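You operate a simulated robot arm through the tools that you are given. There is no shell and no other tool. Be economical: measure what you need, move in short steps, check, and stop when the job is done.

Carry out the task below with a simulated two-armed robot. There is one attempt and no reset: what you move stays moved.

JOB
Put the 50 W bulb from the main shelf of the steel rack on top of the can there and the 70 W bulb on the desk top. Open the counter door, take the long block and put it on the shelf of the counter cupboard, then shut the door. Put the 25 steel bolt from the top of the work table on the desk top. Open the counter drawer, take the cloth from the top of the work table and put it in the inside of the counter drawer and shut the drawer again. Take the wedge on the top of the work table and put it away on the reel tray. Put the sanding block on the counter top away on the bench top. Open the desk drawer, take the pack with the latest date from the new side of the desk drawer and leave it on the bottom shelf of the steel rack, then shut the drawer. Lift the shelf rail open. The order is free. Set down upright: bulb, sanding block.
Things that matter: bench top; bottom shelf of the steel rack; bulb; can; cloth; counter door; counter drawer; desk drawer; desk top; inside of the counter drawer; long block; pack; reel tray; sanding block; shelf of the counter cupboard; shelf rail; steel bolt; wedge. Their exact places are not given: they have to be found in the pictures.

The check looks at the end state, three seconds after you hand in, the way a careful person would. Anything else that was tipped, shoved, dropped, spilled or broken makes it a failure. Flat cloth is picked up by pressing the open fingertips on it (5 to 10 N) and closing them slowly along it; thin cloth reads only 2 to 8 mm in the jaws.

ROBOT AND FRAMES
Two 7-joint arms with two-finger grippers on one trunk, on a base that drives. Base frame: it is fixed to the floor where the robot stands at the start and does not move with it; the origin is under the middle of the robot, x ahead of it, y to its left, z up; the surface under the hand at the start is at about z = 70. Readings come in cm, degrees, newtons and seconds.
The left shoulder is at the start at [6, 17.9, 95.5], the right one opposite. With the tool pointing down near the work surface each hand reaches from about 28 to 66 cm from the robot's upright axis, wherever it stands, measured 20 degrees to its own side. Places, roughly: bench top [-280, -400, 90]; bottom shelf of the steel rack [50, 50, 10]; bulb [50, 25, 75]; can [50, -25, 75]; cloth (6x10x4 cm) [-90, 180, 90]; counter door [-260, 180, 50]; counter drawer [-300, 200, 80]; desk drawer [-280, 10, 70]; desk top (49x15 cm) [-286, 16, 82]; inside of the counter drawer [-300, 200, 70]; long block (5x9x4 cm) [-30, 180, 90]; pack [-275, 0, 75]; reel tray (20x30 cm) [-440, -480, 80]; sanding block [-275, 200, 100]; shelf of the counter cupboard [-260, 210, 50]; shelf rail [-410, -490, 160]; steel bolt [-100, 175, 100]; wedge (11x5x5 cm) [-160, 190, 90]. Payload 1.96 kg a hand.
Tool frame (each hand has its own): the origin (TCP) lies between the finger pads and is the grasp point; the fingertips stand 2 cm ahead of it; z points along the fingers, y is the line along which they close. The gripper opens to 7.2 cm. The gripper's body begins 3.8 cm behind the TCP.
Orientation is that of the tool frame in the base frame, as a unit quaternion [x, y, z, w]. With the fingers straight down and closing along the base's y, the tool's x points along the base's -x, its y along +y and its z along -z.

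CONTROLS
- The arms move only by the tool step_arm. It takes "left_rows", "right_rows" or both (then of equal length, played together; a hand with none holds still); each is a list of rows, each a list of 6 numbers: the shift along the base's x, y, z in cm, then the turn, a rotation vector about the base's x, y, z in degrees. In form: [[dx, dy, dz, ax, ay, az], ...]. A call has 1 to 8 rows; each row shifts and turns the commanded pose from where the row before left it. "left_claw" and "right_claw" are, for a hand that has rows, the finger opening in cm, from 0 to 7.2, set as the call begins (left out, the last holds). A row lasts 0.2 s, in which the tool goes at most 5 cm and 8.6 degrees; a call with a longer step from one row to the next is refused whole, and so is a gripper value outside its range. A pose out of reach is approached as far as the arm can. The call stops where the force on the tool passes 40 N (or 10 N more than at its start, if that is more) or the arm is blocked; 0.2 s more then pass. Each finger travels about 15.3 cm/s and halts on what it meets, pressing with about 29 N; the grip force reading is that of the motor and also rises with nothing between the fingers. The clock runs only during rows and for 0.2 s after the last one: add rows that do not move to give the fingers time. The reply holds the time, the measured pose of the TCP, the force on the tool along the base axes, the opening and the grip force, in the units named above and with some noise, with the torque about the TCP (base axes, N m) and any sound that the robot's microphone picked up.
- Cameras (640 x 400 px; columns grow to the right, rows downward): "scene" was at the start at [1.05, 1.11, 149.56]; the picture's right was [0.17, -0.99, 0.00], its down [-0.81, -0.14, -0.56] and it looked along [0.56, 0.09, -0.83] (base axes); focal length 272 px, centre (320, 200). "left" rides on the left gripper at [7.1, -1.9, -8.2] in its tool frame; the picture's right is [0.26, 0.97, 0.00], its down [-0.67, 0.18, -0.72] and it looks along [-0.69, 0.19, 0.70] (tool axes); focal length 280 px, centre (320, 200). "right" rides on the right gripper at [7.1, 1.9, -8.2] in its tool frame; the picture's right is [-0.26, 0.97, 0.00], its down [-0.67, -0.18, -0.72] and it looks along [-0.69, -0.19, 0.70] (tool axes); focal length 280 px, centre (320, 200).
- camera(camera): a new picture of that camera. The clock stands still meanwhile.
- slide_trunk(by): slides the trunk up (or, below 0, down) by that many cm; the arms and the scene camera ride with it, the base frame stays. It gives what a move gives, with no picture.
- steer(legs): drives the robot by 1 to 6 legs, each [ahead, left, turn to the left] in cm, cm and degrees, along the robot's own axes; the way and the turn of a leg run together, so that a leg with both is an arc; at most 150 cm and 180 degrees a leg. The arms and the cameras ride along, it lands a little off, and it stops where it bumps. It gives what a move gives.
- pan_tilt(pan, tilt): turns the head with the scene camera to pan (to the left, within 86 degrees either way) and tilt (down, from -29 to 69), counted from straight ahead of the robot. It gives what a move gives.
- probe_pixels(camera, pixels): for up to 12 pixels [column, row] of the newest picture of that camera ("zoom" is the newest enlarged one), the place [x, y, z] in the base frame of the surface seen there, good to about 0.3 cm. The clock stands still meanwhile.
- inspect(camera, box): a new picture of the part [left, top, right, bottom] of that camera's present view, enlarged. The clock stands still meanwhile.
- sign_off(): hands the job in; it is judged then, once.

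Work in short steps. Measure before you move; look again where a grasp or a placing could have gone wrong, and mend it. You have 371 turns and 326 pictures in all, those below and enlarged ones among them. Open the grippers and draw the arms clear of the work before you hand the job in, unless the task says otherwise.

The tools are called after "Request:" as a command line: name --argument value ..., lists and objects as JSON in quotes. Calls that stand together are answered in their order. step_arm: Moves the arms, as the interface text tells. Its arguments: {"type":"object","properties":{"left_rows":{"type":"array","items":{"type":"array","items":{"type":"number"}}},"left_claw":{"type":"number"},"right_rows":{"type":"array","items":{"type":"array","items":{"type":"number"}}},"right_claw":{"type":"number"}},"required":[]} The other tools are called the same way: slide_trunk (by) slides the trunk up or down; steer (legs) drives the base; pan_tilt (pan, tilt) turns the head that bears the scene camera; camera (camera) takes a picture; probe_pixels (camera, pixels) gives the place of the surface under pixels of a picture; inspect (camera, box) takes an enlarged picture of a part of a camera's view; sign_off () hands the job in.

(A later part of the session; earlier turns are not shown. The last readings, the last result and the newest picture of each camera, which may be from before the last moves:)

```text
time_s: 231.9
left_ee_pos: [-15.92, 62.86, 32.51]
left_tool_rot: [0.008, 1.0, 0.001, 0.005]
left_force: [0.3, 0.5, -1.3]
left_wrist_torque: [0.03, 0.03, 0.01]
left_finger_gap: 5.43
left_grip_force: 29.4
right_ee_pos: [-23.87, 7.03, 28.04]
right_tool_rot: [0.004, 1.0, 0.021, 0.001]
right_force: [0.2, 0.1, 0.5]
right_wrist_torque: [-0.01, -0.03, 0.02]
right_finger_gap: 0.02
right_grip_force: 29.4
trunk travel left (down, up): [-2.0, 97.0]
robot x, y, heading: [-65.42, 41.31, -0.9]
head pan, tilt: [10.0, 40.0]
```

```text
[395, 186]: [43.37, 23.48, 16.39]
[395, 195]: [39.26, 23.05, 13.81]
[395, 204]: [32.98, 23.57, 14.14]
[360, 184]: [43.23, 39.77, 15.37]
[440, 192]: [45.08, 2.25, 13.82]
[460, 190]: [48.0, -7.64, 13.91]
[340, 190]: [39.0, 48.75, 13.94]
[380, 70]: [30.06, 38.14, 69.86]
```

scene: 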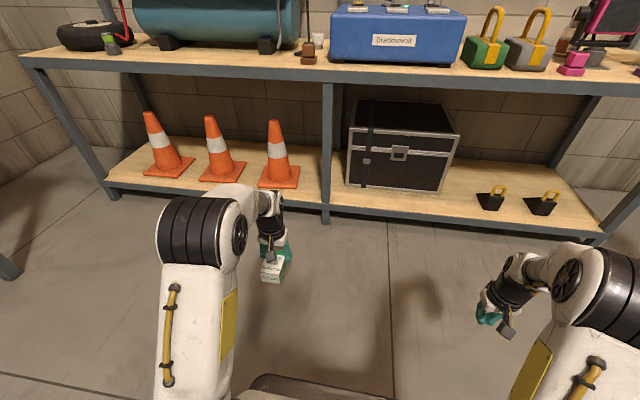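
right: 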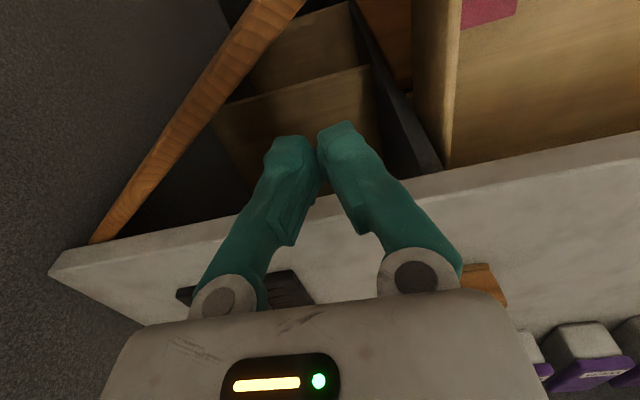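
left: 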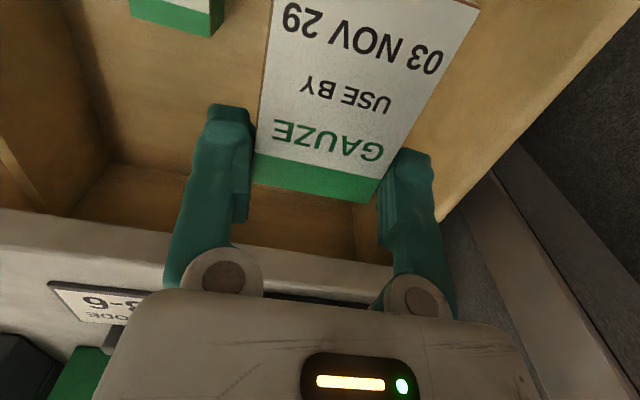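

I'll set the pack lengthwise along the case front: rotate left hand +90° and tuck the right hand back a little.

Request:
step_arm --left_rows '[[0, 0, 0, 0, 0, 8.2], [0, 0, 0, 0, 0, 8.2], [0, 0, 0, 0, 0, 8.2], [0, 0, 0, 0, 0, 8.2], [0, 0, 0, 0, 0, 8.2], [0, 0, 0, 0, 0, 8.2], [0, 0, 0, 0, 0, 8.2], [0, 0, 0, 0, 0, 8.2]]' --right_rows '[[-2, 0, 2, 0, 0, 0], [-2, 0, 2, 0, 0, 0], [-2, 0, 2, 0, 0, 0], [0, 0, 0, 0, 0, 0], [0, 0, 0, 0, 0, 0], [0, 0, 0, 0, 0, 0], [0, 0, 0, 0, 0, 0], [0, 0, 0, 0, 0, 0]]'

Request:
step_arm --left_rows '[[0, 0, 0, 0, 0, 8.2], [0, 0, 0, 0, 0, 8.2], [0, 0, 0, 0, 0, 8.2]]'

Request:
steer --legs '[[35, -36, 1]]'

Request:
camera --camera "scene"

Request:
camera --camera "left"

```text
time_s: 233.7
left_ee_pos: [-16.01, 62.79, 32.31]
left_tool_rot: [-0.535, 0.845, 0.003, 0.004]
left_force: [0.1, -0.8, -0.7]
left_wrist_torque: [0.01, -0.01, -0.01]
left_finger_gap: 5.48
left_grip_force: 28.9
right_ee_pos: [-29.89, 6.75, 34.07]
right_tool_rot: [0.005, 1.0, 0.02, 0.002]
right_force: [-0.1, -0.2, 0.6]
right_wrist_torque: [0.04, 0.0, -0.04]
right_finger_gap: 0.0
right_grip_force: 29.0
trunk travel left (down, up): [-2.0, 97.0]
robot x, y, heading: [-65.57, 40.82, -0.9]
head pan, tilt: [10.0, 40.0]
```

```text
time_s: 234.5
left_ee_pos: [-16.11, 62.66, 32.33]
left_tool_rot: [-0.703, 0.711, 0.005, 0.003]
left_force: [0.5, -0.6, -1.0]
left_wrist_torque: [-0.02, -0.01, -0.02]
left_finger_gap: 5.47
left_grip_force: 29.6
right_ee_pos: [-29.86, 6.93, 34.07]
right_tool_rot: [0.005, 1.0, 0.02, 0.002]
right_force: [-0.1, 0.9, -0.2]
right_wrist_torque: [-0.01, -0.04, 0.04]
right_finger_gap: 0.03
right_grip_force: 28.7
trunk travel left (down, up): [-2.0, 97.0]
robot x, y, heading: [-65.36, 41.31, -1.0]
head pan, tilt: [10.0, 40.0]
```

```text
time_s: 237.4
left_ee_pos: [17.36, 28.06, 32.36]
left_tool_rot: [0.712, -0.702, -0.004, -0.003]
left_force: [0.8, -1.0, -0.4]
left_wrist_torque: [0.01, 0.02, -0.02]
left_finger_gap: 5.47
left_grip_force: 29.1
right_ee_pos: [5.27, -28.22, 34.01]
right_tool_rot: [-0.009, 1.0, 0.02, 0.002]
right_force: [0.9, 0.4, 0.4]
right_wrist_torque: [-0.03, 0.0, 0.02]
right_finger_gap: 0.0
right_grip_force: 28.6
trunk travel left (down, up): [-2.0, 97.0]
robot x, y, heading: [-31.34, 4.83, 0.3]
head pan, tilt: [10.0, 40.0]
```

```text
208 pictures are left
```

scene: 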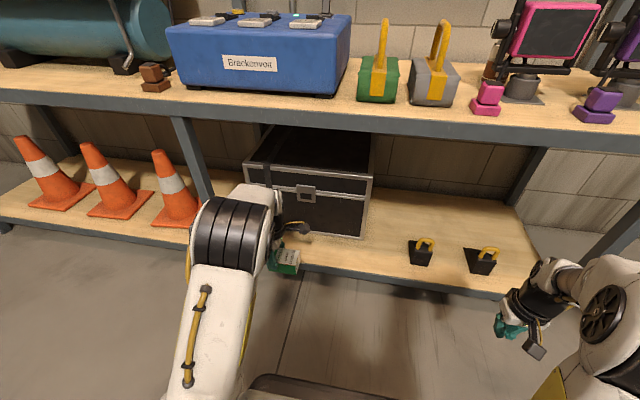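

```text
207 pictures are left
```

left: 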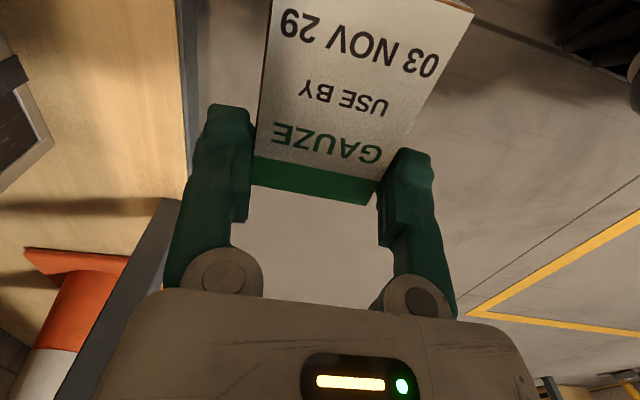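

Lower the left hand 8 and drive 19 ahead.

Request:
step_arm --left_rows '[[0, -2, -4, 0, 0, 0], [0, -2, -4, 0, 0, 0], [0, 0, 0, 0, 0, 0]]'

Request:
steer --legs '[[19, 0, 0]]'

Request:
camera --camera "scene"

Request:
camera --camera "left"

```text
time_s: 238.2
left_ee_pos: [17.37, 24.02, 24.25]
left_tool_rot: [0.712, -0.702, -0.005, -0.004]
left_force: [-0.3, -0.5, -0.5]
left_wrist_torque: [0.01, -0.02, -0.02]
left_finger_gap: 5.48
left_grip_force: 28.9
right_ee_pos: [5.14, -28.14, 34.05]
right_tool_rot: [-0.008, 1.0, 0.02, 0.001]
right_force: [0.0, -0.6, -0.1]
right_wrist_torque: [0.03, -0.02, 0.01]
right_finger_gap: 0.0
right_grip_force: 29.3
trunk travel left (down, up): [-2.0, 97.0]
robot x, y, heading: [-31.29, 4.83, 0.5]
head pan, tilt: [10.0, 40.0]
```

```text
time_s: 239.7
left_ee_pos: [36.19, 24.23, 24.28]
left_tool_rot: [0.711, -0.703, -0.004, -0.003]
left_force: [0.2, -0.2, -0.8]
left_wrist_torque: [0.03, 0.0, -0.02]
left_finger_gap: 5.48
left_grip_force: 29.4
right_ee_pos: [23.91, -27.93, 34.09]
right_tool_rot: [-0.009, 1.0, 0.02, 0.001]
right_force: [-0.7, 0.5, 0.4]
right_wrist_torque: [-0.02, 0.02, 0.03]
right_finger_gap: 0.0
right_grip_force: 29.2
trunk travel left (down, up): [-2.0, 97.0]
robot x, y, heading: [-12.89, 5.26, 0.6]
head pan, tilt: [10.0, 40.0]
```

```text
206 pictures are left
```

scene: 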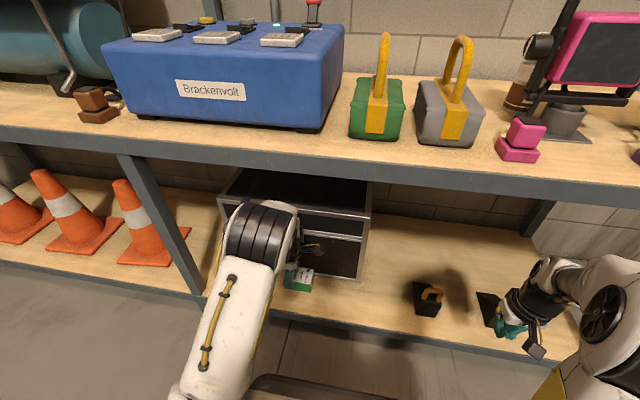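

```text
205 pictures are left
```

left: 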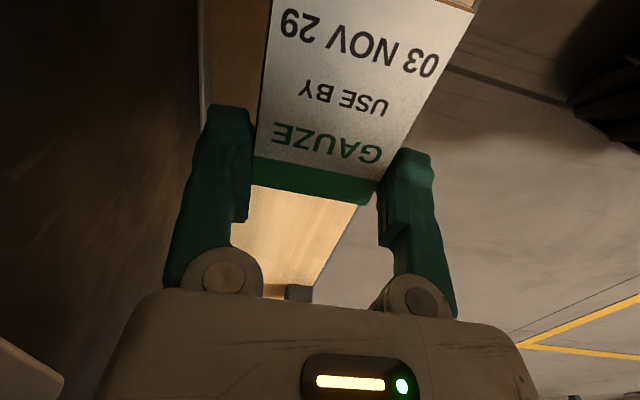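

Shift +0.7 x and lower to near contact (19.4).

Request:
step_arm --left_rows '[[0.7, 0, -1.5, 0, 0, 0], [0, 0, -1.5, 0, 0, 0], [0, 0, -1.0, 0, 0, 0], [0, 0, -0.4, 0, 0, 0], [0, 0, 0, 0, 0, 0]]'

Request:
step_arm --left_rows '[[0, 0, -0.25, 0, 0, 0], [0, 0, -0.25, 0, 0, 0], [0, 0, -0.2, 0, 0, 0], [0, 0, 0, 0, 0, 0]]'

```text
time_s: 240.9
left_ee_pos: [36.95, 24.2, 20.02]
left_tool_rot: [0.712, -0.702, -0.005, -0.003]
left_force: [-0.7, 0.2, -0.8]
left_wrist_torque: [-0.01, -0.04, 0.0]
left_finger_gap: 5.48
left_grip_force: 29.0
right_ee_pos: [23.94, -28.04, 34.03]
right_tool_rot: [-0.009, 1.0, 0.021, 0.001]
right_force: [0.8, -0.8, -0.1]
right_wrist_torque: [0.0, 0.02, -0.04]
right_finger_gap: 0.01
right_grip_force: 28.7
trunk travel left (down, up): [-2.0, 97.0]
robot x, y, heading: [-13.04, 5.34, 0.7]
head pan, tilt: [10.0, 40.0]
```

```text
time_s: 241.9
left_ee_pos: [36.96, 24.21, 19.43]
left_tool_rot: [0.712, -0.703, -0.004, -0.004]
left_force: [-3.6, 2.7, 13.3]
left_wrist_torque: [-0.7, 0.18, -0.19]
left_finger_gap: 5.47
left_grip_force: 29.2
right_ee_pos: [23.81, -28.01, 34.26]
right_tool_rot: [-0.009, 1.0, 0.021, 0.001]
right_force: [-0.4, -1.0, 0.2]
right_wrist_torque: [0.0, 0.0, -0.01]
right_finger_gap: 0.01
right_grip_force: 28.8
trunk travel left (down, up): [-2.0, 97.0]
robot x, y, heading: [-12.68, 5.44, 0.6]
head pan, tilt: [10.0, 40.0]
```

Contact. Release and rise.

Request:
step_arm --left_rows '[[0, 0, 0, 0, 0, 0], [0, 0, 0, 0, 0, 0]]' --left_claw 6.8

Request:
step_arm --left_rows '[[0, 0, 2, 0, 0, 0], [0, 0, 3, 0, 0, 0], [0, 0, 3, 0, 0, 0]]'

Request:
steer --legs '[[-50, 0, 0]]'

Request:
camera --camera "scene"

```text
time_s: 242.5
left_ee_pos: [36.94, 24.13, 19.15]
left_tool_rot: [0.711, -0.703, -0.005, -0.004]
left_force: [-0.6, 0.1, -0.4]
left_wrist_torque: [0.0, -0.04, -0.03]
left_finger_gap: 6.8
left_grip_force: 0.0
right_ee_pos: [23.94, -28.05, 34.03]
right_tool_rot: [-0.009, 1.0, 0.02, 0.002]
right_force: [-0.1, 0.2, 0.2]
right_wrist_torque: [0.0, 0.02, 0.01]
right_finger_gap: 0.0
right_grip_force: 28.4
trunk travel left (down, up): [-2.0, 97.0]
robot x, y, heading: [-12.67, 5.43, 0.8]
head pan, tilt: [10.0, 40.0]
```

```text
time_s: 243.3
left_ee_pos: [36.95, 24.19, 27.28]
left_tool_rot: [0.712, -0.702, -0.005, -0.003]
left_force: [0.5, 0.6, -0.5]
left_wrist_torque: [-0.03, 0.0, -0.03]
left_finger_gap: 6.8
left_grip_force: 0.1
right_ee_pos: [23.93, -27.94, 33.98]
right_tool_rot: [-0.009, 1.0, 0.02, 0.002]
right_force: [-0.3, -0.4, 0.1]
right_wrist_torque: [0.03, -0.01, 0.0]
right_finger_gap: 0.0
right_grip_force: 28.8
trunk travel left (down, up): [-2.0, 97.0]
robot x, y, heading: [-12.81, 5.32, 0.5]
head pan, tilt: [10.0, 40.0]
```

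```text
time_s: 246.2
left_ee_pos: [-12.32, 23.86, 27.24]
left_tool_rot: [0.713, -0.701, -0.004, -0.003]
left_force: [0.5, 0.4, -0.6]
left_wrist_torque: [-0.01, 0.01, 0.01]
left_finger_gap: 6.78
left_grip_force: 0.0
right_ee_pos: [-25.23, -28.37, 34.15]
right_tool_rot: [-0.011, 1.0, 0.02, 0.002]
right_force: [-0.3, 0.6, 0.4]
right_wrist_torque: [0.02, 0.0, 0.0]
right_finger_gap: 0.0
right_grip_force: 29.2
trunk travel left (down, up): [-2.0, 97.0]
robot x, y, heading: [-61.93, 4.62, 0.9]
head pan, tilt: [10.0, 40.0]
```

```text
204 pictures are left
```

scene: 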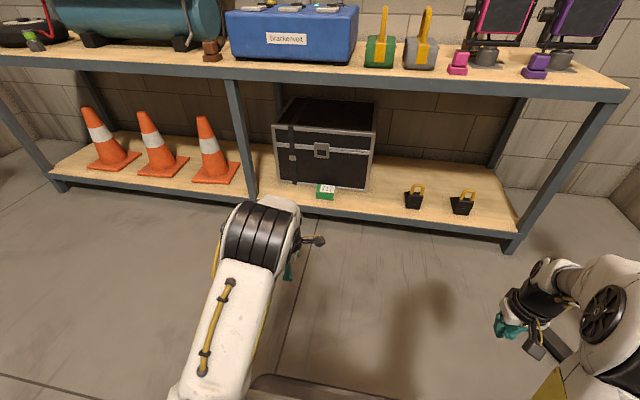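

Pack is placed. Raise the trunk and straighten hands, then go to the table.

Request:
slide_trunk --by 40

Request:
slide_trunk --by 36

Request:
step_arm --left_rows '[[-2, 0, 0, 0, 0, -8.2], [-2, 0, 0, 0, 0, -8.2], [-2, 0, 0, 0, 0, -8.2], [-2, 0, 0, 0, 0, -8.2], [-2, 0, 0, 0, 0, -8.2], [-2, 0, 0, 0, 0, -8.2], [-2, 0, 0, 0, 0, -8.2], [0, 0, 0, 0, 0, -8.2]]' --right_rows '[[0, 0, 0, 0, 0, 0], [0, 0, 0, 0, 0, 0], [0, 0, 0, 0, 0, 0], [0, 0, 0, 0, 0, 0], [0, 0, 0, 0, 0, 0], [0, 0, 0, 0, 0, 0], [0, 0, 0, 0, 0, 0], [0, 0, 0, 0, 0, 0]]' --right_claw 6

Request:
step_arm --left_rows '[[0, 0, 2, 0, 0, -8.2], [0, 0, 2, 0, 0, -8.2], [0, 0, 2, 0, 0, -8.2]]'

Request:
steer --legs '[[0, 0, 90], [95, -15, 0]]'

Request:
pan_tilt --pan 0 --tilt 42

Request:
camera --camera "scene"

```text
time_s: 250.1
left_ee_pos: [-12.26, 23.82, 67.22]
left_tool_rot: [0.713, -0.701, -0.005, -0.003]
left_force: [-0.3, -1.0, -0.4]
left_wrist_torque: [-0.01, 0.04, 0.01]
left_finger_gap: 6.8
left_grip_force: 0.1
right_ee_pos: [-25.21, -28.49, 74.05]
right_tool_rot: [-0.01, 1.0, 0.02, 0.002]
right_force: [0.5, -0.8, -0.9]
right_wrist_torque: [0.01, -0.01, 0.01]
right_finger_gap: 0.0
right_grip_force: 29.3
trunk travel left (down, up): [-42.0, 57.0]
robot x, y, heading: [-62.04, 5.08, 0.9]
head pan, tilt: [10.0, 40.0]
```

```text
time_s: 253.6
left_ee_pos: [-12.31, 23.76, 103.35]
left_tool_rot: [0.713, -0.701, -0.004, -0.003]
left_force: [0.1, 0.1, 0.5]
left_wrist_torque: [-0.02, 0.0, 0.0]
left_finger_gap: 6.82
left_grip_force: 0.1
right_ee_pos: [-25.19, -28.36, 110.16]
right_tool_rot: [-0.01, 1.0, 0.021, 0.002]
right_force: [-0.3, 0.6, -0.8]
right_wrist_torque: [0.0, -0.01, 0.01]
right_finger_gap: 0.0
right_grip_force: 28.8
trunk travel left (down, up): [-78.0, 21.0]
robot x, y, heading: [-62.21, 4.56, 0.8]
head pan, tilt: [10.0, 40.0]
```

```text
time_s: 255.4
left_ee_pos: [-26.28, 23.94, 103.31]
left_tool_rot: [-0.218, 0.976, 0.003, 0.005]
left_force: [0.3, -0.3, 0.7]
left_wrist_torque: [0.02, 0.0, 0.01]
left_finger_gap: 6.82
left_grip_force: 0.1
right_ee_pos: [-25.15, -28.36, 110.08]
right_tool_rot: [-0.011, 1.0, 0.02, 0.001]
right_force: [-0.4, -0.4, -1.2]
right_wrist_torque: [-0.03, 0.01, -0.02]
right_finger_gap: 6.01
right_grip_force: 0.0
trunk travel left (down, up): [-78.0, 21.0]
robot x, y, heading: [-62.04, 4.53, 0.7]
head pan, tilt: [10.0, 40.0]
```

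```text
time_s: 256.2
left_ee_pos: [-26.29, 23.91, 109.36]
left_tool_rot: [-0.005, 1.0, 0.001, 0.005]
left_force: [0.9, -0.5, 0.1]
left_wrist_torque: [0.0, -0.01, -0.01]
left_finger_gap: 6.8
left_grip_force: 0.1
right_ee_pos: [-25.19, -28.45, 110.1]
right_tool_rot: [-0.012, 1.0, 0.02, 0.003]
right_force: [0.5, 0.2, 1.0]
right_wrist_torque: [0.03, -0.01, 0.01]
right_finger_gap: 6.0
right_grip_force: 0.1
trunk travel left (down, up): [-78.0, 21.0]
robot x, y, heading: [-61.82, 4.52, 0.8]
head pan, tilt: [10.0, 40.0]
```

```text
time_s: 265.1
left_ee_pos: [-64.08, 137.35, 109.4]
left_tool_rot: [-0.7, 0.714, 0.004, 0.004]
left_force: [0.0, -0.1, -0.1]
left_wrist_torque: [-0.03, 0.0, -0.01]
left_finger_gap: 6.82
left_grip_force: 0.0
right_ee_pos: [-11.7, 136.81, 110.07]
right_tool_rot: [-0.703, 0.711, 0.016, -0.013]
right_force: [0.1, 0.7, -0.2]
right_wrist_torque: [-0.01, 0.01, 0.0]
right_finger_gap: 6.02
right_grip_force: 0.1
trunk travel left (down, up): [-78.0, 21.0]
robot x, y, heading: [-46.1, 101.21, 88.9]
head pan, tilt: [10.0, 40.0]
```

```text
time_s: 265.8
left_ee_pos: [-64.04, 137.42, 109.33]
left_tool_rot: [-0.701, 0.714, 0.004, 0.003]
left_force: [-0.2, -0.8, 0.3]
left_wrist_torque: [0.01, 0.03, 0.0]
left_finger_gap: 6.8
left_grip_force: 0.0
right_ee_pos: [-11.73, 136.67, 110.11]
right_tool_rot: [-0.703, 0.71, 0.016, -0.013]
right_force: [0.0, 0.1, 0.5]
right_wrist_torque: [0.02, 0.0, 0.01]
right_finger_gap: 6.0
right_grip_force: 0.0
trunk travel left (down, up): [-78.0, 21.0]
robot x, y, heading: [-46.09, 101.29, 88.8]
head pan, tilt: [0.0, 42.0]
```

```text
203 pictures are left
```

scene: 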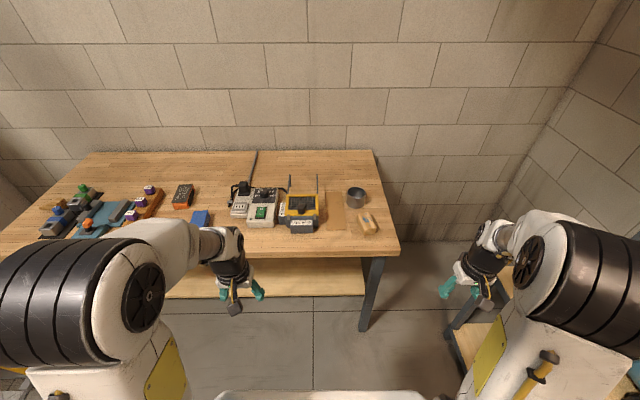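

Zoom on the long block.

Request:
inspect --camera "scene" --box '[320, 180, 400, 250]'

Request:
probe_pixels --camera "zoom" --pixels '[[330, 300], [345, 265], [395, 265], [330, 340], [380, 350], [430, 320], [360, 375], [380, 300], [300, 150], [240, 280], [440, 350]]'

```text
5.71 times, centred on (360, 215) of scene
```

zoom: 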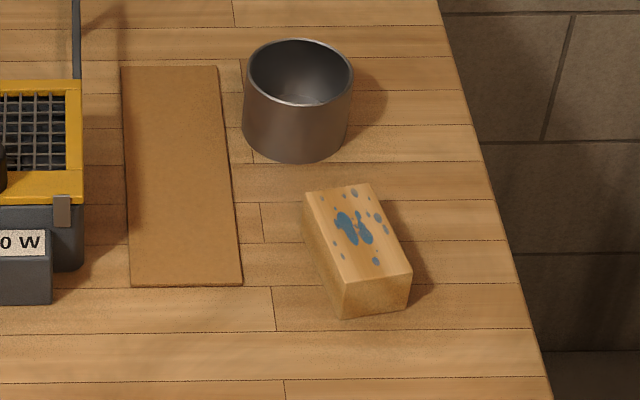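

```text
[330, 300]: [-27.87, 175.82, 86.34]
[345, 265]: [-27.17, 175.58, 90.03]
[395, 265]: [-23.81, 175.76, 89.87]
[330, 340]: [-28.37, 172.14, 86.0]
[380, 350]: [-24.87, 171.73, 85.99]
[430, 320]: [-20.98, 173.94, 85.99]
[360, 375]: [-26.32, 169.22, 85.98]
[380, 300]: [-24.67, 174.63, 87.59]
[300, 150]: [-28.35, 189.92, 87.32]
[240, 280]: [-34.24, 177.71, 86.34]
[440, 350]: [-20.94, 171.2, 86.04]
```

Request:
probe_pixels --camera "zoom" --pixels '[[311, 197], [366, 188], [407, 269], [347, 280], [358, 233], [345, 310]]'

```text
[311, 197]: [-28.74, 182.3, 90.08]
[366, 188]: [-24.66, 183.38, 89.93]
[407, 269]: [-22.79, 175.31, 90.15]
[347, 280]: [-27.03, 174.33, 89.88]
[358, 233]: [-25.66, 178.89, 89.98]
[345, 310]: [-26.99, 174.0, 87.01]
```

Block centre (−25.8, 178.8), long axis ~13° off y. Drive ahead 22, then yaw right hand +13.5° and tilt 35° forward (same tilt will be used in the cupboard).

Request:
steer --legs '[[22, 0, 0.5]]'

Request:
step_arm --right_rows '[[-3.5, 0, -2, 0, 0, 6.7], [-3.5, 0, -2, 0, 0, 6.7], [-3.5, 1, -2, 6.8, 1.63, 0], [-3, 2, -1, 6.8, 1.63, 0], [0, 2, -1, 6.8, 1.63, 0], [0, 2, -1, 6.8, 1.63, 0], [0, 2, -1, 6.8, 1.63, 0], [0, 0, 0, 0, 0, 0]]' --right_claw 6.8

Request:
camera --camera "right"

Request:
camera --camera "scene"

```text
time_s: 267.5
left_ee_pos: [-64.05, 159.24, 109.34]
left_tool_rot: [-0.703, 0.711, 0.004, 0.003]
left_force: [0.4, -0.7, -0.8]
left_wrist_torque: [0.0, -0.03, 0.0]
left_finger_gap: 6.82
left_grip_force: 0.0
right_ee_pos: [-11.73, 159.08, 110.07]
right_tool_rot: [-0.705, 0.709, 0.015, -0.013]
right_force: [0.6, 0.0, -0.9]
right_wrist_torque: [-0.01, -0.03, 0.01]
right_finger_gap: 6.02
right_grip_force: 0.0
trunk travel left (down, up): [-78.0, 21.0]
robot x, y, heading: [-45.76, 123.25, 89.6]
head pan, tilt: [0.0, 42.0]
```

```text
time_s: 269.3
left_ee_pos: [-64.1, 159.21, 109.28]
left_tool_rot: [-0.703, 0.711, 0.004, 0.003]
left_force: [-0.2, 0.1, -0.8]
left_wrist_torque: [0.02, 0.0, -0.03]
left_finger_gap: 6.78
left_grip_force: 0.0
right_ee_pos: [-25.24, 168.17, 99.84]
right_tool_rot: [0.75, -0.587, -0.251, -0.172]
right_force: [0.6, 0.4, -0.7]
right_wrist_torque: [-0.01, 0.01, 0.0]
right_finger_gap: 6.78
right_grip_force: 0.0
trunk travel left (down, up): [-78.0, 21.0]
robot x, y, heading: [-45.78, 123.15, 89.4]
head pan, tilt: [0.0, 42.0]
```

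```text
201 pictures are left
```

right: 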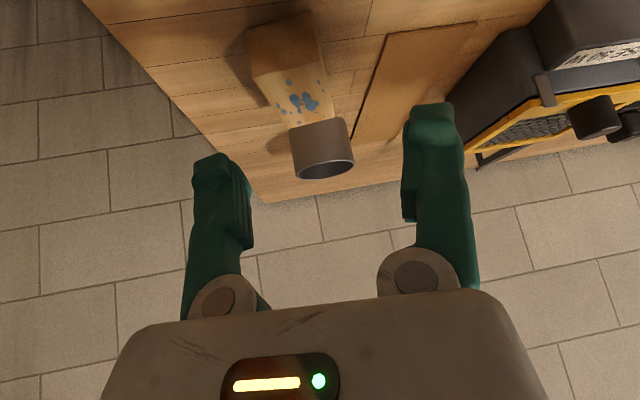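

```text
200 pictures are left
```

scene: 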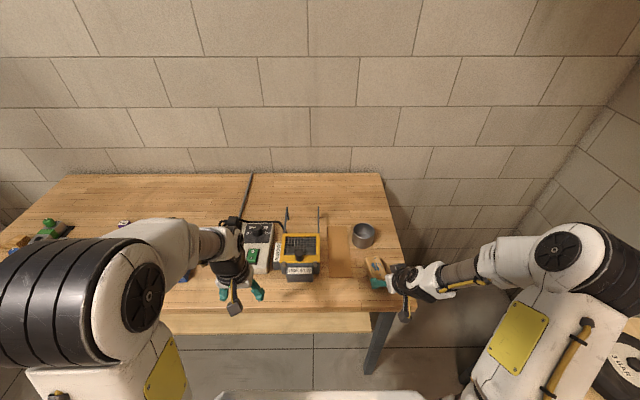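

Approach along the tool axis to the block.

Request:
step_arm --right_rows '[[-0.4, 2.2, 0, 0, 0, 0], [0, 1.8, -2.6, 0, 0, 0], [0, 1.8, -2.6, 0, 0, 0], [0, 1.2, -1.8, 0, 0, 0], [0, 0, 0, 0, 0, 0]]'

Request:
camera --camera "right"

Request:
inspect --camera "scene" --box '[320, 200, 460, 340]'

```text
time_s: 270.5
left_ee_pos: [-64.04, 159.32, 109.31]
left_tool_rot: [-0.703, 0.711, 0.004, 0.003]
left_force: [-0.6, 0.3, -0.8]
left_wrist_torque: [-0.02, -0.05, 0.0]
left_finger_gap: 6.8
left_grip_force: 0.0
right_ee_pos: [-25.61, 174.98, 92.85]
right_tool_rot: [0.75, -0.588, -0.249, -0.172]
right_force: [0.3, -0.2, -0.1]
right_wrist_torque: [0.0, 0.02, 0.05]
right_finger_gap: 6.8
right_grip_force: 0.1
trunk travel left (down, up): [-78.0, 21.0]
robot x, y, heading: [-45.79, 123.3, 89.5]
head pan, tilt: [0.0, 42.0]
```

```text
199 pictures are left
```

right: 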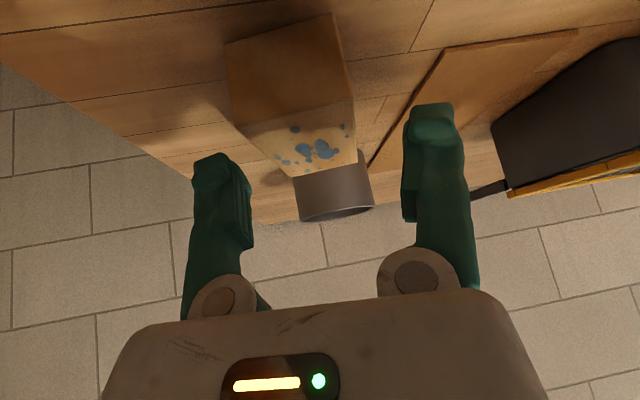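

```text
2.86 times, centred on (390, 270) of scene
```

zoom: 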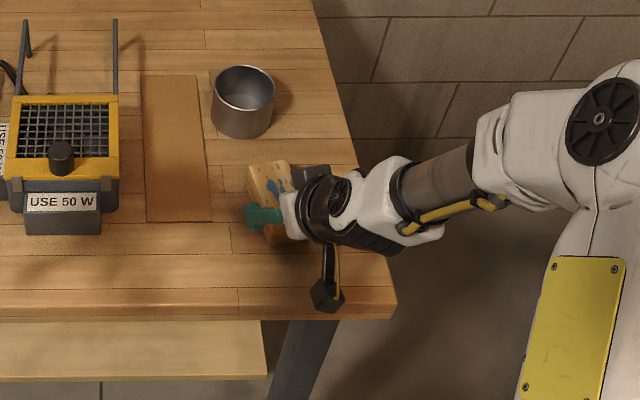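

Advance the rest with a small +x correction.

Request:
step_arm --right_rows '[[0.2, 0.8, -1.4, 0, 0, 0], [0.1, 0.8, -1.4, 0, 0, 0], [0, 0.7, -1.1, 0, 0, 0], [0, 0, 0, 0, 0, 0]]'

Request:
camera --camera "right"

```text
time_s: 271.5
left_ee_pos: [-64.05, 159.31, 109.25]
left_tool_rot: [-0.703, 0.711, 0.004, 0.004]
left_force: [-0.4, -1.0, 0.8]
left_wrist_torque: [0.03, 0.02, 0.03]
left_finger_gap: 6.78
left_grip_force: 0.0
right_ee_pos: [-25.23, 177.36, 89.07]
right_tool_rot: [0.75, -0.588, -0.249, -0.172]
right_force: [0.0, -0.8, 0.2]
right_wrist_torque: [-0.01, 0.01, 0.0]
right_finger_gap: 6.79
right_grip_force: 0.0
trunk travel left (down, up): [-78.0, 21.0]
robot x, y, heading: [-45.6, 123.19, 89.5]
head pan, tilt: [0.0, 42.0]
```

```text
197 pictures are left
```

right: 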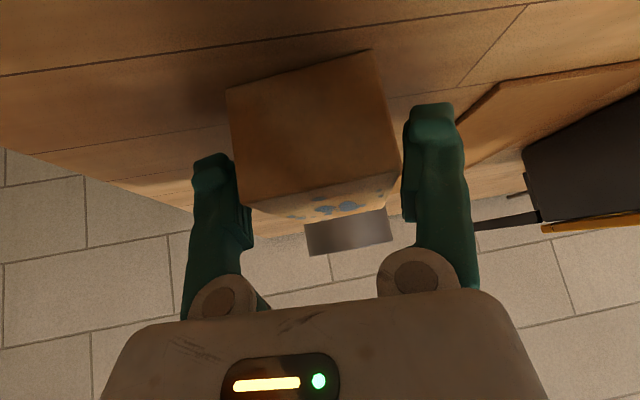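

Block lies between the fingers. Close and lift.

Request:
step_arm --right_rows '[[0, 0, 0, 0, 0, 0], [0, 0, 0, 0, 0, 0], [0, 0, 0, 0, 0, 0]]' --right_claw 3.5

Request:
step_arm --right_rows '[[0, 0, 1, 0, 0, 0], [0, 0, 3, 0, 0, 0], [0, -1, 4, 0, 0, 0], [0, -2, 4, 0, 0, 0]]'

Request:
camera --camera "right"

Request:
inspect --camera "scene" --box '[320, 200, 460, 340]'

```text
time_s: 272.3
left_ee_pos: [-64.02, 159.32, 109.21]
left_tool_rot: [-0.702, 0.712, 0.005, 0.003]
left_force: [-0.6, -0.5, 0.1]
left_wrist_torque: [0.0, 0.0, 0.0]
left_finger_gap: 6.84
left_grip_force: 0.0
right_ee_pos: [-25.26, 177.37, 89.34]
right_tool_rot: [0.75, -0.587, -0.25, -0.172]
right_force: [0.6, -0.3, 0.7]
right_wrist_torque: [-0.08, -0.02, 0.01]
right_finger_gap: 5.32
right_grip_force: 29.5
trunk travel left (down, up): [-78.0, 21.0]
robot x, y, heading: [-45.79, 123.36, 89.2]
head pan, tilt: [0.0, 42.0]
```

```text
time_s: 273.3
left_ee_pos: [-64.12, 159.12, 109.45]
left_tool_rot: [-0.702, 0.712, 0.005, 0.004]
left_force: [-0.1, -0.3, -0.1]
left_wrist_torque: [0.01, 0.01, 0.01]
left_finger_gap: 6.79
left_grip_force: 0.1
right_ee_pos: [-25.36, 174.3, 101.39]
right_tool_rot: [0.751, -0.587, -0.249, -0.173]
right_force: [-0.6, 0.1, -1.5]
right_wrist_torque: [-0.04, 0.03, 0.02]
right_finger_gap: 5.3
right_grip_force: 29.0
trunk travel left (down, up): [-78.0, 21.0]
robot x, y, heading: [-45.59, 122.93, 89.4]
head pan, tilt: [0.0, 42.0]
```

```text
196 pictures are left
```

right: 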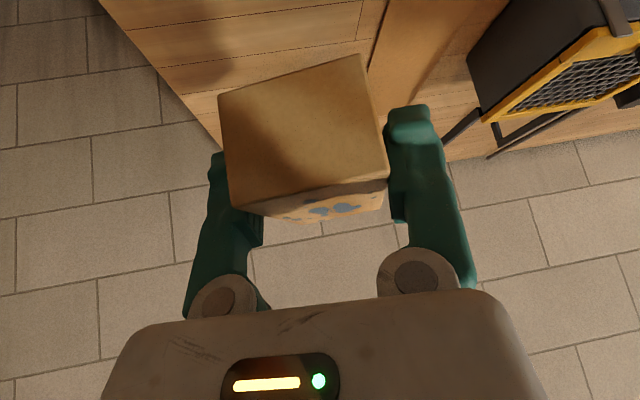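

```text
2.86 times, centred on (390, 270) of scene
```

zoom: 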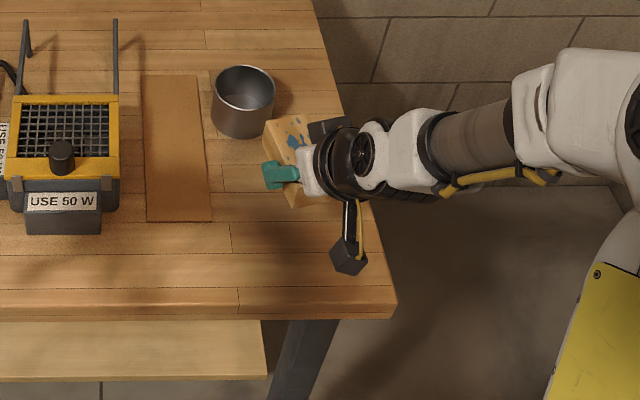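

Held. Retract right hand back/up; then shift left to the cloth with the left hand.

Request:
step_arm --right_rows '[[0, -4, 2, 0, 0, 0], [2, -4, 2, 0, 0, 0], [3, -3.5, 1, 0, 0, 0], [3, -3.5, 0, 0, 0, 0]]'

Request:
steer --legs '[[-12, 0, 0], [0, 33, 0]]'

Request:
camera --camera "scene"

```text
time_s: 274.3
left_ee_pos: [-63.86, 159.19, 109.42]
left_tool_rot: [-0.703, 0.711, 0.005, 0.004]
left_force: [-0.6, -0.2, 0.8]
left_wrist_torque: [-0.02, 0.0, 0.0]
left_finger_gap: 6.81
left_grip_force: 0.1
right_ee_pos: [-17.13, 159.27, 106.26]
right_tool_rot: [0.751, -0.586, -0.252, -0.172]
right_force: [-0.5, -0.4, -0.7]
right_wrist_torque: [0.02, 0.01, 0.02]
right_finger_gap: 5.28
right_grip_force: 29.0
trunk travel left (down, up): [-78.0, 21.0]
robot x, y, heading: [-45.65, 123.19, 89.6]
head pan, tilt: [0.0, 42.0]
```

```text
time_s: 277.3
left_ee_pos: [-97.53, 147.57, 109.32]
left_tool_rot: [-0.704, 0.71, 0.005, 0.004]
left_force: [0.6, -0.4, -0.8]
left_wrist_torque: [-0.01, -0.05, -0.04]
left_finger_gap: 6.8
left_grip_force: 0.0
right_ee_pos: [-50.63, 147.88, 106.22]
right_tool_rot: [0.751, -0.586, -0.25, -0.171]
right_force: [-0.6, 0.2, -0.4]
right_wrist_torque: [-0.07, -0.02, -0.01]
right_finger_gap: 5.28
right_grip_force: 29.2
trunk travel left (down, up): [-78.0, 21.0]
robot x, y, heading: [-78.9, 111.38, 89.4]
head pan, tilt: [0.0, 42.0]
```

```text
194 pictures are left
```

scene: 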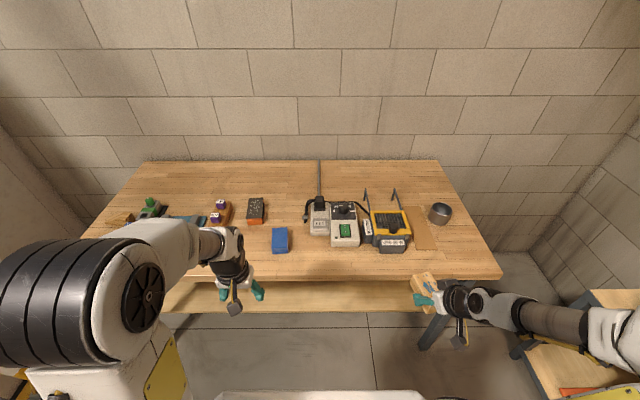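

Request:
inspect --camera "scene" --box '[240, 200, 320, 260]'

Request:
probe_pixels --camera "zoom" --pixels '[[255, 190], [375, 185], [395, 320], [265, 330], [320, 250], [320, 390], [330, 345]]'

```text
6.67 times, centred on (280, 230) of scene
```

zoom: 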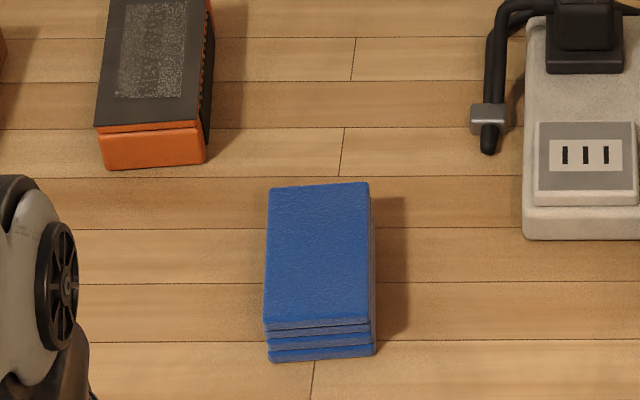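

```text
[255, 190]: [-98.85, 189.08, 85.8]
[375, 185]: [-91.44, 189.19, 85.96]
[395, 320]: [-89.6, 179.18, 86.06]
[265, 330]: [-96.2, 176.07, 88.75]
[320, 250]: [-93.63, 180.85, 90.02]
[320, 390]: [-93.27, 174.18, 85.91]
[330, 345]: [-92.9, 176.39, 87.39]
```

Cloth stack spans x −96.8…−90.6, y 176–186, z 86–90: a plain side grip works. Drive ahead 12 and bring the left hand over.

Request:
steer --legs '[[12, 0, 0]]'

Request:
step_arm --left_rows '[[1, 4, -2, 0, 0, 0], [1, 4, -2, 0, 0, 0], [1, 4, -2, 0, 0, 0], [1, 4, -2, 0, 0, 0], [0, 4, -2, 0, 0, 0], [0, 1, -3, 0, 0, 0], [0, 0, 0, 0, 0, 0]]' --left_claw 7.2

Request:
camera --camera "left"

```text
time_s: 278.5
left_ee_pos: [-97.4, 159.25, 109.29]
left_tool_rot: [-0.703, 0.711, 0.004, 0.002]
left_force: [-0.5, 0.4, 0.0]
left_wrist_torque: [-0.02, 0.02, 0.04]
left_finger_gap: 6.79
left_grip_force: 0.0
right_ee_pos: [-50.75, 159.5, 106.3]
right_tool_rot: [0.751, -0.587, -0.25, -0.171]
right_force: [0.6, -0.2, -0.8]
right_wrist_torque: [-0.01, 0.03, -0.01]
right_finger_gap: 5.3
right_grip_force: 28.9
trunk travel left (down, up): [-78.0, 21.0]
robot x, y, heading: [-78.91, 123.42, 89.5]
head pan, tilt: [0.0, 42.0]
```

```text
time_s: 280.1
left_ee_pos: [-93.36, 180.36, 96.29]
left_tool_rot: [-0.703, 0.711, 0.004, 0.003]
left_force: [-1.0, 0.2, 0.1]
left_wrist_torque: [-0.02, 0.02, -0.01]
left_finger_gap: 7.2
left_grip_force: 0.0
right_ee_pos: [-50.62, 159.51, 106.27]
right_tool_rot: [0.751, -0.586, -0.25, -0.171]
right_force: [0.0, 0.0, -0.7]
right_wrist_torque: [0.02, 0.01, 0.01]
right_finger_gap: 5.27
right_grip_force: 28.4
trunk travel left (down, up): [-78.0, 21.0]
robot x, y, heading: [-79.48, 122.9, 89.5]
head pan, tilt: [0.0, 42.0]
```

```text
192 pictures are left
```

left: 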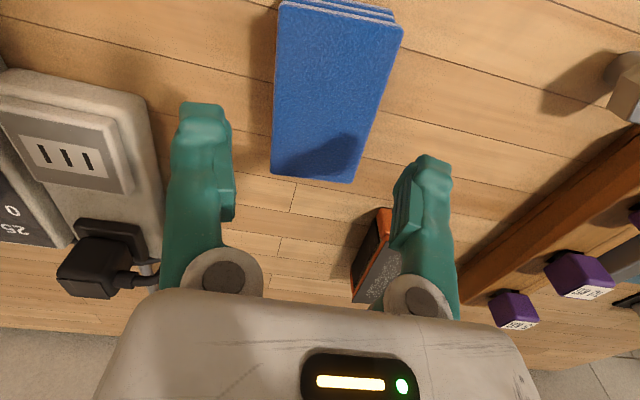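

Request:
probe_pixels --camera "left" --pixels '[[278, 100], [378, 105], [272, 170], [352, 178], [285, 10], [398, 30]]'

```text
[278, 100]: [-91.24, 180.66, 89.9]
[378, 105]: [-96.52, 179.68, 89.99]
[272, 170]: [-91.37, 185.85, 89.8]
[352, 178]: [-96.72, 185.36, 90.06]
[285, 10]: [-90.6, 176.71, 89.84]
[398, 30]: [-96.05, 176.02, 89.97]
```

Cloth centre (−93.7, 180.9), yaw ~+4°. Adjust and descend to 88.4, then close.

Request:
step_arm --left_rows '[[-0.3, 0.5, -2, 0, 0, 4], [0, 0, -3, 0, 0, 0], [0, 0, -2, 0, 0, 0], [0, 0, -0.9, 0, 0, 0], [0, 0, 0, 0, 0, 0]]'

Request:
camera --camera "left"

```text
time_s: 281.3
left_ee_pos: [-93.66, 180.94, 88.61]
left_tool_rot: [0.728, -0.686, -0.005, -0.004]
left_force: [-3.2, 2.9, 14.1]
left_wrist_torque: [0.01, 0.08, 0.02]
left_finger_gap: 7.17
left_grip_force: 0.0
right_ee_pos: [-50.64, 159.45, 106.17]
right_tool_rot: [0.75, -0.587, -0.25, -0.172]
right_force: [0.7, -0.2, -1.4]
right_wrist_torque: [-0.03, 0.01, -0.04]
right_finger_gap: 5.27
right_grip_force: 28.3
trunk travel left (down, up): [-78.0, 21.0]
robot x, y, heading: [-79.07, 123.08, 89.6]
head pan, tilt: [0.0, 42.0]
```

```text
191 pictures are left
```

left: 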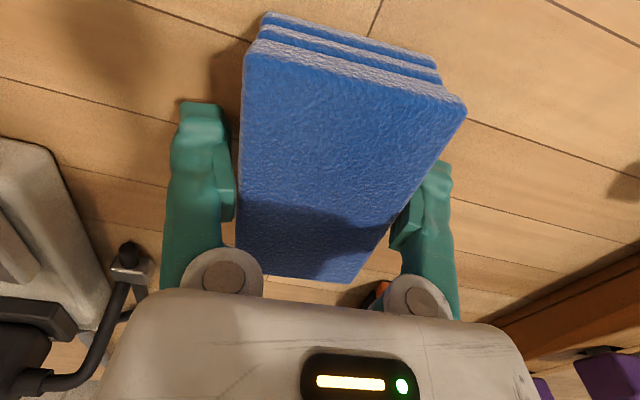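

The fingers straddle the stack (touching lightly). Close slowly.

Request:
step_arm --left_rows '[[0, 0, 0.2, 0, 0, 0], [0, 0, 0, 0, 0, 0], [0, 0, 0, 0, 0, 0], [0, 0, 0, 0, 0, 0]]' --left_claw 3.5

Request:
step_arm --left_rows '[[0, 0, 1, 0, 0, 0], [0, 0, 2, 0, 0, 0], [0, 0, 4, 0, 0, 0], [0, 0, 4, 0, 0, 0]]'

Request:
camera --camera "left"

```text
time_s: 282.3
left_ee_pos: [-93.59, 180.84, 88.47]
left_tool_rot: [0.728, -0.686, -0.004, -0.003]
left_force: [-0.5, -0.1, 1.9]
left_wrist_torque: [-0.01, 0.04, 0.01]
left_finger_gap: 6.86
left_grip_force: 28.7
right_ee_pos: [-50.59, 159.63, 106.1]
right_tool_rot: [0.751, -0.586, -0.25, -0.171]
right_force: [0.0, -0.1, -1.9]
right_wrist_torque: [0.01, -0.01, -0.01]
right_finger_gap: 5.25
right_grip_force: 29.3
trunk travel left (down, up): [-78.0, 21.0]
robot x, y, heading: [-78.63, 123.09, 89.6]
head pan, tilt: [0.0, 42.0]
```

```text
time_s: 283.3
left_ee_pos: [-93.69, 180.53, 99.53]
left_tool_rot: [0.727, -0.686, -0.004, -0.003]
left_force: [-0.7, 0.6, 0.6]
left_wrist_torque: [0.01, 0.01, 0.01]
left_finger_gap: 6.81
left_grip_force: 28.9
right_ee_pos: [-50.64, 159.57, 106.1]
right_tool_rot: [0.751, -0.587, -0.25, -0.172]
right_force: [0.3, -0.1, -1.3]
right_wrist_torque: [0.0, 0.01, 0.03]
right_finger_gap: 5.29
right_grip_force: 29.1
trunk travel left (down, up): [-78.0, 21.0]
robot x, y, heading: [-79.17, 123.1, 89.3]
head pan, tilt: [0.0, 42.0]
```

```text
190 pictures are left
```

left: 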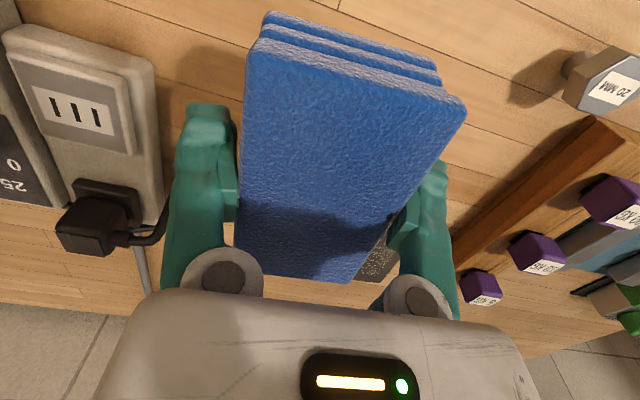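

Cloth lifted. Retract, back off, and drive through the doorway to the counter.

Request:
step_arm --left_rows '[[0, -4, 2, 0, 0, 0], [-1, -4.4, 1, 0, 0, 0], [-1, -4.4, 0, 0, 0, 0], [-1, -4.4, 0, 0, 0, 0]]'

Request:
steer --legs '[[-23, 0, 0], [0, 0, 90.5]]'

```text
time_s: 284.3
left_ee_pos: [-96.78, 163.39, 102.69]
left_tool_rot: [0.727, -0.686, -0.005, -0.004]
left_force: [0.7, -0.2, -1.0]
left_wrist_torque: [0.0, 0.0, -0.02]
left_finger_gap: 6.82
left_grip_force: 29.3
right_ee_pos: [-50.52, 159.49, 106.31]
right_tool_rot: [0.75, -0.587, -0.251, -0.173]
right_force: [-0.3, -0.5, 0.0]
right_wrist_torque: [-0.04, 0.0, -0.01]
right_finger_gap: 5.24
right_grip_force: 28.9
trunk travel left (down, up): [-78.0, 21.0]
robot x, y, heading: [-78.73, 122.88, 89.4]
head pan, tilt: [0.0, 42.0]
```

```text
time_s: 290.0
left_ee_pos: [-119.07, 81.08, 102.58]
left_tool_rot: [0.999, 0.045, -0.005, 0.001]
left_force: [0.4, 0.7, -0.2]
left_wrist_torque: [-0.05, 0.01, 0.01]
left_finger_gap: 6.69
left_grip_force: 29.0
right_ee_pos: [-116.46, 127.38, 106.18]
right_tool_rot: [0.944, 0.132, -0.296, 0.061]
right_force: [-0.4, 0.0, -0.5]
right_wrist_torque: [-0.04, -0.05, -0.03]
right_finger_gap: 5.26
right_grip_force: 28.8
trunk travel left (down, up): [-78.0, 21.0]
robot x, y, heading: [-78.93, 99.87, -178.8]
head pan, tilt: [0.0, 42.0]
```

Check the right arm's outward reach before passing the doorway.

Request:
pan_tilt --pan -30 --tilt 45

Request:
camera --camera "scene"

Request:
probe_pixels --camera "scene" --pixels '[[300, 250], [380, 250], [440, 260], [500, 280], [560, 300], [600, 330]]'

```text
time_s: 290.9
left_ee_pos: [-119.1, 81.05, 102.55]
left_tool_rot: [0.999, 0.045, -0.005, 0.001]
left_force: [-0.7, -0.5, -0.6]
left_wrist_torque: [-0.01, 0.03, -0.03]
left_finger_gap: 6.68
left_grip_force: 29.2
right_ee_pos: [-116.48, 127.35, 106.12]
right_tool_rot: [0.944, 0.131, -0.297, 0.06]
right_force: [-0.5, -0.9, -0.7]
right_wrist_torque: [-0.03, -0.05, -0.01]
right_finger_gap: 5.25
right_grip_force: 29.1
trunk travel left (down, up): [-78.0, 21.0]
robot x, y, heading: [-79.34, 99.76, -178.6]
head pan, tilt: [-30.0, 45.0]
```

```text
189 pictures are left
```

scene: 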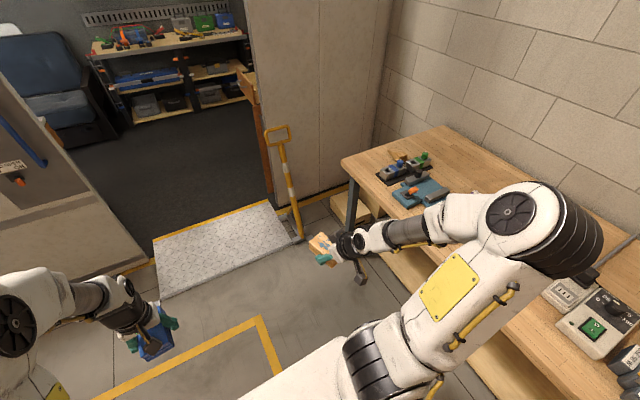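

```text
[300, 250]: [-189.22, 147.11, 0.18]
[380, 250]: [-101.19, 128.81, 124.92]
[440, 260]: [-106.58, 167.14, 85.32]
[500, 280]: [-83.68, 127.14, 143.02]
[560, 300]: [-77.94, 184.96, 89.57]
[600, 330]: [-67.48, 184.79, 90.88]
```

Request:
probe_pixels --camera "scene" --pixels '[[510, 212], [560, 230], [590, 240], [560, 200], [420, 235]]'

```text
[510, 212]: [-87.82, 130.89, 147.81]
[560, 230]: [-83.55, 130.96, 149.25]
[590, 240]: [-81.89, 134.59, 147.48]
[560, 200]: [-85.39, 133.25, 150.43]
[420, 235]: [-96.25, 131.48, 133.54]
```

Elbow reaches ~40 cm out; pass a bit left (y≈94). Drive through.

Request:
steer --legs '[[30, 6, -1.3], [150, 0, 0], [55, 0, 0]]'

Request:
pan_tilt --pan -50 --tilt 42

Request:
camera --camera "scene"

```text
time_s: 296.9
left_ee_pos: [-233.12, 75.94, 101.23]
left_tool_rot: [0.999, 0.033, 0.005, 0.001]
left_force: [0.3, 0.4, -1.3]
left_wrist_torque: [-0.01, 0.02, 0.02]
left_finger_gap: 6.61
left_grip_force: 28.6
right_ee_pos: [-229.01, 123.4, 105.99]
right_tool_rot: [0.951, 0.104, -0.288, 0.049]
right_force: [3.4, 3.3, -1.0]
right_wrist_torque: [-0.16, 0.14, 0.06]
right_finger_gap: 5.18
right_grip_force: 29.2
trunk travel left (down, up): [-78.0, 21.0]
robot x, y, heading: [-191.46, 93.96, 180.0]
head pan, tilt: [-30.0, 45.0]
stopped in leg 2: the robot was blocked; the commanded pose is now the measured one
```

```text
time_s: 297.8
left_ee_pos: [-235.4, 75.71, 100.46]
left_tool_rot: [0.999, 0.036, 0.015, 0.001]
left_force: [0.0, -0.3, -0.5]
left_wrist_torque: [0.02, -0.03, -0.04]
left_finger_gap: 6.56
left_grip_force: 28.9
right_ee_pos: [-231.61, 123.11, 105.16]
right_tool_rot: [0.953, 0.109, -0.279, 0.052]
right_force: [-1.5, 0.3, -0.9]
right_wrist_torque: [-0.01, -0.05, -0.01]
right_finger_gap: 5.22
right_grip_force: 28.5
trunk travel left (down, up): [-78.0, 21.0]
robot x, y, heading: [-191.9, 93.5, -180.0]
head pan, tilt: [-50.0, 42.0]
```

```text
188 pictures are left
```

scene: 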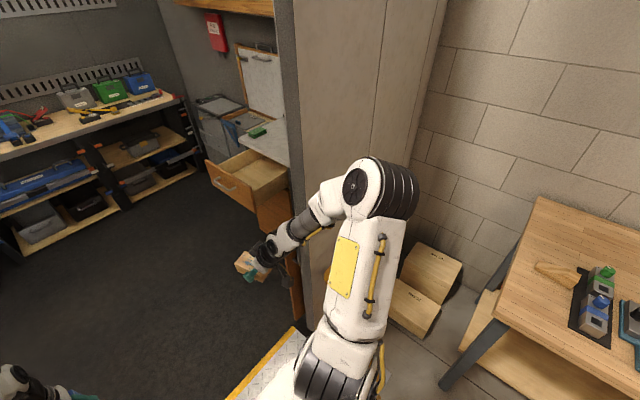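

Blocked at x −191. Look left and down to find what touches.

Request:
pan_tilt --pan 40 --tilt 50

Request:
camera --camera "scene"

Request:
pan_tilt --pan -20 --tilt 65

Request:
camera --camera "scene"

```text
time_s: 299.4
left_ee_pos: [-235.11, 75.72, 100.7]
left_tool_rot: [0.999, 0.035, 0.012, 0.002]
left_force: [-0.7, -0.1, -0.6]
left_wrist_torque: [-0.01, -0.03, 0.0]
left_finger_gap: 6.58
left_grip_force: 28.8
right_ee_pos: [-231.18, 123.15, 105.45]
right_tool_rot: [0.952, 0.107, -0.281, 0.05]
right_force: [0.6, 0.1, -1.3]
right_wrist_torque: [-0.02, -0.02, 0.01]
right_finger_gap: 5.22
right_grip_force: 29.1
trunk travel left (down, up): [-78.0, 21.0]
robot x, y, heading: [-192.35, 93.76, -180.3]
head pan, tilt: [40.0, 50.0]
```

```text
187 pictures are left
```

scene: 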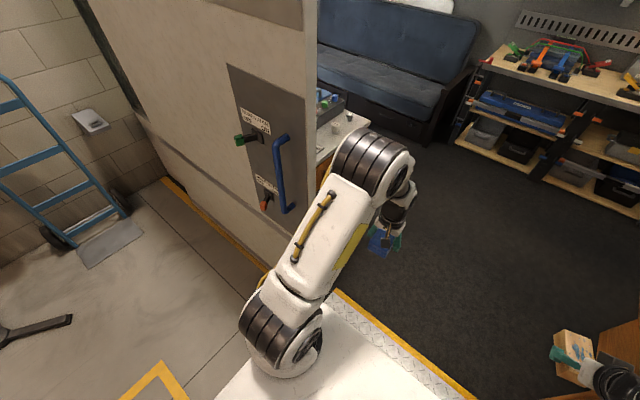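

```text
time_s: 300.7
left_ee_pos: [-235.01, 75.77, 100.59]
left_tool_rot: [0.999, 0.035, 0.012, 0.002]
left_force: [0.5, -0.2, -0.5]
left_wrist_torque: [0.0, 0.01, 0.01]
left_finger_gap: 6.57
left_grip_force: 28.8
right_ee_pos: [-231.25, 123.1, 105.44]
right_tool_rot: [0.952, 0.108, -0.281, 0.051]
right_force: [0.1, 0.5, -0.2]
right_wrist_torque: [0.02, -0.01, 0.04]
right_finger_gap: 5.21
right_grip_force: 29.2
trunk travel left (down, up): [-78.0, 21.0]
robot x, y, heading: [-192.18, 94.31, -179.9]
head pan, tilt: [-20.0, 65.0]
```

```text
186 pictures are left
```

scene: 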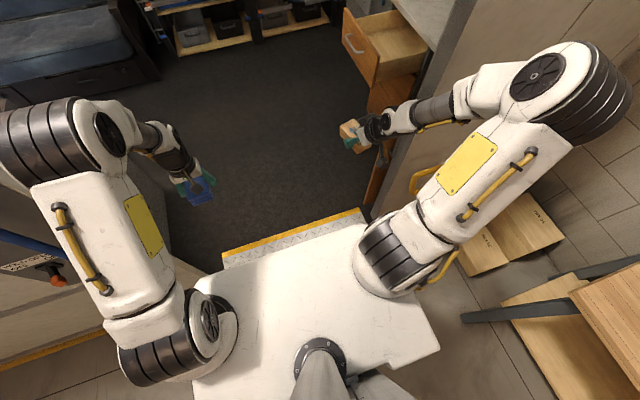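

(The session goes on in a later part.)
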